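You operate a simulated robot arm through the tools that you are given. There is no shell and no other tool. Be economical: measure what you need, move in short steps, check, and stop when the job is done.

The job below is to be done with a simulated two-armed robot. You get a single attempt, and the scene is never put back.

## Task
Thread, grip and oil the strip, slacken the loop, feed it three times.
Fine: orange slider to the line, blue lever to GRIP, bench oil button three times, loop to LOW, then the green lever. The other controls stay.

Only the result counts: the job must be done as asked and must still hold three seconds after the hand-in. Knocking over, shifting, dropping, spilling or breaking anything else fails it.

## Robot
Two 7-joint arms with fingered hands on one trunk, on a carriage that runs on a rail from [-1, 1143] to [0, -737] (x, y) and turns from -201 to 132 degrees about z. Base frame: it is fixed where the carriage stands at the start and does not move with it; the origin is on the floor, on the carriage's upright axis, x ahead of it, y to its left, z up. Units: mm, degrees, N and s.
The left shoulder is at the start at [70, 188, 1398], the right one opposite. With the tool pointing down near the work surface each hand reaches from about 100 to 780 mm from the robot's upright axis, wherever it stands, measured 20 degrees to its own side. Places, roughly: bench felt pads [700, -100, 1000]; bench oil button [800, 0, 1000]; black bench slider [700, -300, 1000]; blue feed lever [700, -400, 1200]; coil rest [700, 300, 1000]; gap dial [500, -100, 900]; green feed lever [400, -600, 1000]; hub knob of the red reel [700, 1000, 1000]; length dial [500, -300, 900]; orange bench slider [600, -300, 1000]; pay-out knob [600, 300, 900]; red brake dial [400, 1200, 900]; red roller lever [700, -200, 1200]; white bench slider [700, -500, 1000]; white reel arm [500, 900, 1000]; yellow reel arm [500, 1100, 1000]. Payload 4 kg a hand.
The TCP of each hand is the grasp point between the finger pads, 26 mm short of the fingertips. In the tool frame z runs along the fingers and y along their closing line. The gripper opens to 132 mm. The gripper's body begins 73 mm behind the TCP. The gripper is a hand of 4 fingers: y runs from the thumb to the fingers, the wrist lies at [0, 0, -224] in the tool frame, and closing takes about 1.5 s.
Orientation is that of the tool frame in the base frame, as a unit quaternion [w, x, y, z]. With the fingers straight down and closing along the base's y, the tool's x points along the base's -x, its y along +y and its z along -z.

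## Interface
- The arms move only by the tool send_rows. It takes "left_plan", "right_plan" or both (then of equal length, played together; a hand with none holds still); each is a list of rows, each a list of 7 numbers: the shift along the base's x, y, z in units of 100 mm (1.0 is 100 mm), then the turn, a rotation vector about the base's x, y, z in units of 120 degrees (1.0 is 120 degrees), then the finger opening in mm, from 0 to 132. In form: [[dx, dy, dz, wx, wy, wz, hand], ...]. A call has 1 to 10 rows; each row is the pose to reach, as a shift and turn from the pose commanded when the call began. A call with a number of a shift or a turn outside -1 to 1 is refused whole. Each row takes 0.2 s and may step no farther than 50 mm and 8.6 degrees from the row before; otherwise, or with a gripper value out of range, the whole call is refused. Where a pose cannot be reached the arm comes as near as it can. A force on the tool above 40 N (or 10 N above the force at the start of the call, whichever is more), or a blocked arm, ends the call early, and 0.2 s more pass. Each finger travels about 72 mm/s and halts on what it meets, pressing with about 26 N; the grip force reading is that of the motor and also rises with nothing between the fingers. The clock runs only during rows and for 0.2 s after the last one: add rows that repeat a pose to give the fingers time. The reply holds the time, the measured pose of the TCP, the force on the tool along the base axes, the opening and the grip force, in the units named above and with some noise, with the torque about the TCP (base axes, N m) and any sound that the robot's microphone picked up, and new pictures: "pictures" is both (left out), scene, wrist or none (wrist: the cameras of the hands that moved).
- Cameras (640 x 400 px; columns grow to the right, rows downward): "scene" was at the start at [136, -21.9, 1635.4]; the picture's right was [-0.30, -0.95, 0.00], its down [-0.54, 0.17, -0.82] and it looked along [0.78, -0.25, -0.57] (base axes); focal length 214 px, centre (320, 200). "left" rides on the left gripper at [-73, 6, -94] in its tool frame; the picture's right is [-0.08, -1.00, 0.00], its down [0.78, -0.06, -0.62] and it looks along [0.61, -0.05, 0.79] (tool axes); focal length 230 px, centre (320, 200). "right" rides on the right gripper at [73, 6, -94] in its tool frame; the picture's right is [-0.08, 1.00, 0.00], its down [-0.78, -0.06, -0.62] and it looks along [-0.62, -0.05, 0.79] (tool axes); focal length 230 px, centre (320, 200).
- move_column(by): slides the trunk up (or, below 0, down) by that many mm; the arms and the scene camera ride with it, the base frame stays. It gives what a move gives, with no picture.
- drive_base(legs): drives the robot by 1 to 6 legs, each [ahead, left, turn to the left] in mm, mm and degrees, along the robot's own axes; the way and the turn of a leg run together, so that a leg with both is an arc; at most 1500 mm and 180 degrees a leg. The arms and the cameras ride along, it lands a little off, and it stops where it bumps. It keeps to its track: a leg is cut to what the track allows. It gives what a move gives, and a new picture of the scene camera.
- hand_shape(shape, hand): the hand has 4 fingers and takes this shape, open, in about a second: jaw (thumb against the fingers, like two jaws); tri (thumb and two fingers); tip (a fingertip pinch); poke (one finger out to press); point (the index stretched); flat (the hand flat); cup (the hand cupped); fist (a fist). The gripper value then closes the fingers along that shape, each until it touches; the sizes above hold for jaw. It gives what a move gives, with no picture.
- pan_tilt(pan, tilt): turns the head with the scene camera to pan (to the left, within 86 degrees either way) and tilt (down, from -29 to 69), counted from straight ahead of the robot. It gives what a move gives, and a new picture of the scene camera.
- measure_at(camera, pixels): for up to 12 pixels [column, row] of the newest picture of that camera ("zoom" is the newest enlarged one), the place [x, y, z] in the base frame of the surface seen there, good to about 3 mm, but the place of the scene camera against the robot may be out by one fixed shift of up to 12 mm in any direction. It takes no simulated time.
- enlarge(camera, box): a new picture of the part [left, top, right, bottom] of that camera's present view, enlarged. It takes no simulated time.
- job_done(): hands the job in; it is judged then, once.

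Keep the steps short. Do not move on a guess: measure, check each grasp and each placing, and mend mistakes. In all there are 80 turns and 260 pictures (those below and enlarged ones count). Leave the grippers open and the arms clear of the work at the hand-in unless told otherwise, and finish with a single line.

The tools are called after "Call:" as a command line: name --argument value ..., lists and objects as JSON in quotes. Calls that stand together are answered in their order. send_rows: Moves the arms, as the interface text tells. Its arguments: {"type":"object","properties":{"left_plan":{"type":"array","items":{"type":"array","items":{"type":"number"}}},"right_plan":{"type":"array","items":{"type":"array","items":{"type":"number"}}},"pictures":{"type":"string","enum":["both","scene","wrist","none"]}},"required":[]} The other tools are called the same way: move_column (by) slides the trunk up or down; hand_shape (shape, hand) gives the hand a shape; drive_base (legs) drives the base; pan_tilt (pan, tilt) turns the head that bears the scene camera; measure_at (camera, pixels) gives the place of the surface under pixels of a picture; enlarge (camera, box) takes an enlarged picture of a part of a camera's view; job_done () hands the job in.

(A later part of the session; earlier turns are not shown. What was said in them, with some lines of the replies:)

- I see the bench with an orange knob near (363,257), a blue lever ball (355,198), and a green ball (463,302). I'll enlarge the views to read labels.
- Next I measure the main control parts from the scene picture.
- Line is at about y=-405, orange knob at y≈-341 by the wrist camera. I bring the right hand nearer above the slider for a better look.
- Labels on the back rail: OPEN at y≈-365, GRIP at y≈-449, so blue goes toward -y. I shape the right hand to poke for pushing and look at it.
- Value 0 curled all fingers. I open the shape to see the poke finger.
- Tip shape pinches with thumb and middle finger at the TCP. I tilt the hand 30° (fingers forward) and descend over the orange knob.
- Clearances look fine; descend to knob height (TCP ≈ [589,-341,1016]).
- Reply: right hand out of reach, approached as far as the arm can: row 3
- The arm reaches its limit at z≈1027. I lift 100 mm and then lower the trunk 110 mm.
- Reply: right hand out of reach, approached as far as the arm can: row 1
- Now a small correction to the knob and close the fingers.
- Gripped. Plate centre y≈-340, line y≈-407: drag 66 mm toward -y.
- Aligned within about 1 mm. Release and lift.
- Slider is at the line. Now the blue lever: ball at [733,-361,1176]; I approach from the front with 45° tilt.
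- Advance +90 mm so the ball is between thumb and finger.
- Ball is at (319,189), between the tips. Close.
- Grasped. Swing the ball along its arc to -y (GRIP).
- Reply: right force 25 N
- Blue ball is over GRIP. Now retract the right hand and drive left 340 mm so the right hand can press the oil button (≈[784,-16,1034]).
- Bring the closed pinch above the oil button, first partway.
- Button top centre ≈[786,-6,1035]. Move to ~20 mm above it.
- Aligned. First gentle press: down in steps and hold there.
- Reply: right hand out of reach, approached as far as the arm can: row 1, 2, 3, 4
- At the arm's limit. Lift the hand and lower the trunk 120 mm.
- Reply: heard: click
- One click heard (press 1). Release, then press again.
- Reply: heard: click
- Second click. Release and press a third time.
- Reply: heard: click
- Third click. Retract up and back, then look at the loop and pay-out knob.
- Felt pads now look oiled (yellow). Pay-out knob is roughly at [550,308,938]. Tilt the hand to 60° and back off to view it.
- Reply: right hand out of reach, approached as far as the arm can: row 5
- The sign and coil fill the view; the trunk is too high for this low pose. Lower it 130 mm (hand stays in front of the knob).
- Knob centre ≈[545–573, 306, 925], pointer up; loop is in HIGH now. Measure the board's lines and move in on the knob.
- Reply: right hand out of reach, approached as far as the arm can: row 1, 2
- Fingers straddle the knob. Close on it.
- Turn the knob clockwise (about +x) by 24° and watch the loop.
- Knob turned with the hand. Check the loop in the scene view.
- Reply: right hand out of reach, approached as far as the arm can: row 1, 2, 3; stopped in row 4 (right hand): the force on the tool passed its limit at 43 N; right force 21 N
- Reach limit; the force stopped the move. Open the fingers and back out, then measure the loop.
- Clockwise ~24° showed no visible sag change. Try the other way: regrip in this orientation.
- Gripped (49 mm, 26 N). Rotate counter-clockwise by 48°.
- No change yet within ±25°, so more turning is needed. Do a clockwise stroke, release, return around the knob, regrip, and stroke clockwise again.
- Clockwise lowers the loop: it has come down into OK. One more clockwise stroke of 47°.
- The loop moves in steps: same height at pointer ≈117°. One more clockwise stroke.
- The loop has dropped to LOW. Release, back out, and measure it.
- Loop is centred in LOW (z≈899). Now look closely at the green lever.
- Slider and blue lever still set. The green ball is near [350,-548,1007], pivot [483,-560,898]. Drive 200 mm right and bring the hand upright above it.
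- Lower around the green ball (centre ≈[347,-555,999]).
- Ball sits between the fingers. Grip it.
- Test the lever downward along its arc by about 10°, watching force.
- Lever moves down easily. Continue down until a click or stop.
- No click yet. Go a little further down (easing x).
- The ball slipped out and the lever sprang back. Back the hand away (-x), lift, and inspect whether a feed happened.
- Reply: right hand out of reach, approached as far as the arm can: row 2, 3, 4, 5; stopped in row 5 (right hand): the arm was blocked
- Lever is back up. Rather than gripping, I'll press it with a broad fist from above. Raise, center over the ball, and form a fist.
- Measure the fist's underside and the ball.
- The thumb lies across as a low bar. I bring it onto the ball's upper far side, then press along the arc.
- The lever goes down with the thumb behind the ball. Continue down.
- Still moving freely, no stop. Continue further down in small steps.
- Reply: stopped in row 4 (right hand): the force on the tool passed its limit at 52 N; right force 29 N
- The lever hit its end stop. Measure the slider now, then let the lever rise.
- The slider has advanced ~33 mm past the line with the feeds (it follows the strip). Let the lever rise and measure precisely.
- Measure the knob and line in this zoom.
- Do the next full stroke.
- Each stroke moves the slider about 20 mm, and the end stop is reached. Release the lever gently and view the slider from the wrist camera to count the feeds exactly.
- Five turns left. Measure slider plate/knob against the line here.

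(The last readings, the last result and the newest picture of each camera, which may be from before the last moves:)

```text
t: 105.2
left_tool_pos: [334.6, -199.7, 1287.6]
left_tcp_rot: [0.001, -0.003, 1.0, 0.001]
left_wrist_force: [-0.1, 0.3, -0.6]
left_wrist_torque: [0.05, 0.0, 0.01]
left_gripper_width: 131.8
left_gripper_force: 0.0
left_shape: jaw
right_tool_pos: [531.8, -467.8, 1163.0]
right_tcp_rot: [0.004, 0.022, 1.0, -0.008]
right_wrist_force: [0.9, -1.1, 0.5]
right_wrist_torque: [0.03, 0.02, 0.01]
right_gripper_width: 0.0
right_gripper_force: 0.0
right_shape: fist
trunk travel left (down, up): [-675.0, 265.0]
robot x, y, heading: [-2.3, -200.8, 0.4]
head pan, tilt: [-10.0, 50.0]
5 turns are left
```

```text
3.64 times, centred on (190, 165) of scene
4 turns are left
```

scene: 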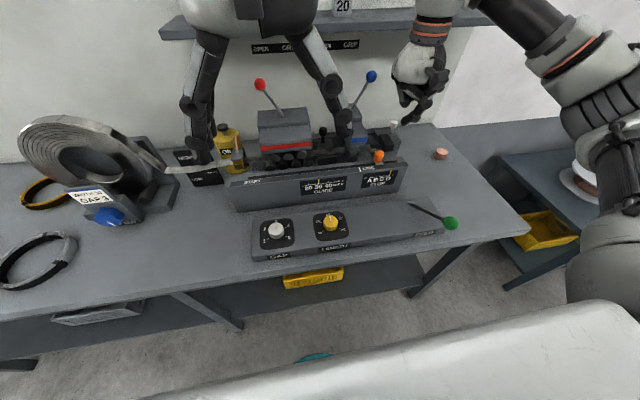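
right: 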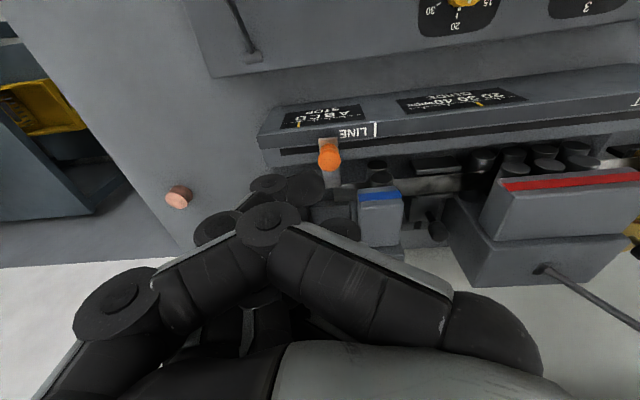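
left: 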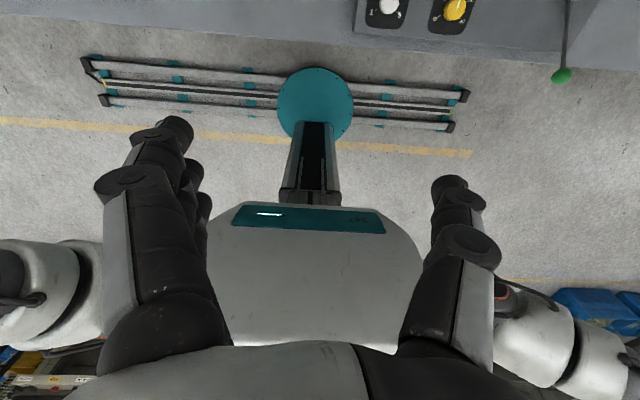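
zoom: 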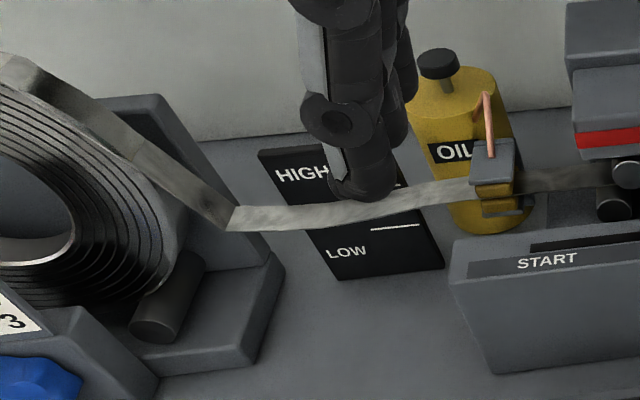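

Slider is 59–60 mm past the line, which is exactly three 20 mm feeds. Lift the right hand clear and open it.

Call:
send_rows --right_plan '[[-0.2, 0, 0.3, 0, 0, 0, 0], [-0.5, 0, 0.6, 0, 0, 0, 0], [-0.8, 0, 0.9, 0, 0, 0, 0], [-1.0, 0, 1.0, 0, 0, 0, 0]]' --pictures "none"

Call:
hand_shape --hand "right" --shape "jaw"

Call:
send_rows --right_plan '[[0, 0, 0.1, 0, 0, 0, 132], [0, 0, 0.2, 0, 0, 0, 132]]' --pictures "both"

```text
t: 106.2
left_tool_pos: [334.1, -198.6, 1288.4]
left_tcp_rot: [0.0, -0.003, 1.0, 0.001]
left_wrist_force: [-0.2, 0.8, -0.5]
left_wrist_torque: [-0.03, 0.0, -0.01]
left_gripper_width: 131.9
left_gripper_force: 0.2
left_shape: jaw
right_tool_pos: [428.6, -467.5, 1264.2]
right_tcp_rot: [0.003, 0.023, 1.0, -0.008]
right_wrist_force: [-0.2, -0.4, 0.2]
right_wrist_torque: [0.0, -0.02, -0.02]
right_gripper_width: 0.0
right_gripper_force: 0.1
right_shape: fist
trunk travel left (down, up): [-675.0, 265.0]
robot x, y, heading: [2.1, -196.2, 0.4]
head pan, tilt: [-10.0, 50.0]
```

```text
t: 107.1
left_tool_pos: [335.5, -199.3, 1286.9]
left_tcp_rot: [0.001, -0.003, 1.0, 0.0]
left_wrist_force: [0.4, -0.4, 0.3]
left_wrist_torque: [0.01, -0.01, 0.0]
left_gripper_width: 132.3
left_gripper_force: 0.0
left_shape: jaw
right_tool_pos: [430.6, -466.5, 1261.3]
right_tcp_rot: [0.004, 0.022, 1.0, -0.008]
right_wrist_force: [-0.5, -1.0, 0.0]
right_wrist_torque: [-0.03, -0.01, 0.01]
right_gripper_width: 131.9
right_gripper_force: 0.0
right_shape: jaw
trunk travel left (down, up): [-675.0, 265.0]
robot x, y, heading: [-2.5, -198.3, 0.7]
head pan, tilt: [-10.0, 50.0]
```

```text
t: 107.7
left_tool_pos: [335.5, -199.8, 1287.7]
left_tcp_rot: [0.001, -0.003, 1.0, 0.0]
left_wrist_force: [-0.4, 0.0, -0.8]
left_wrist_torque: [0.0, -0.03, 0.0]
left_gripper_width: 131.8
left_gripper_force: 0.1
left_shape: jaw
right_tool_pos: [431.3, -467.5, 1281.9]
right_tcp_rot: [0.003, 0.022, 1.0, -0.008]
right_wrist_force: [-0.3, -0.8, 0.1]
right_wrist_torque: [0.05, 0.01, 0.0]
right_gripper_width: 131.9
right_gripper_force: 0.0
right_shape: jaw
trunk travel left (down, up): [-675.0, 265.0]
robot x, y, heading: [2.3, -202.0, 0.5]
head pan, tilt: [-10.0, 50.0]
3 turns are left
```

scene: 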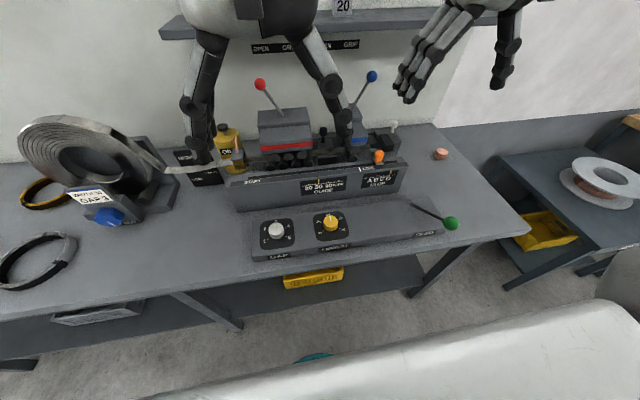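
right: 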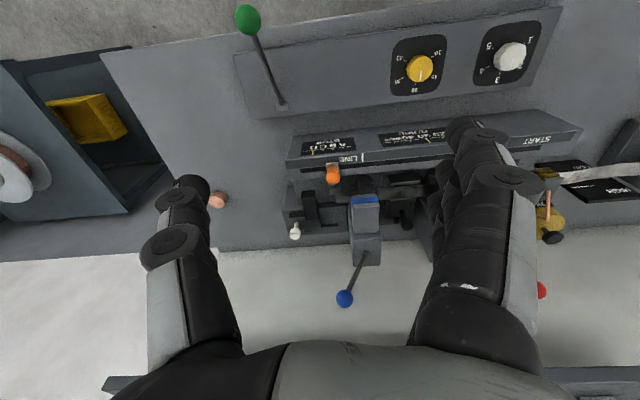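

Blue is at GRIP, the slider has been carried three feeds on, the other controls are untouched, and both hands are open and clear. Handing in.

Call:
job_done

```text
The job is handed in.
```

The job is handed in: slider set to the line, blue lever at GRIP, oil pressed three times, loop set to LOW, then three feeds, which carried the slider about 60 mm past the line and raised the loop again; the first lever stroke slipped before its end stop, so I counted the feeds from that distance.
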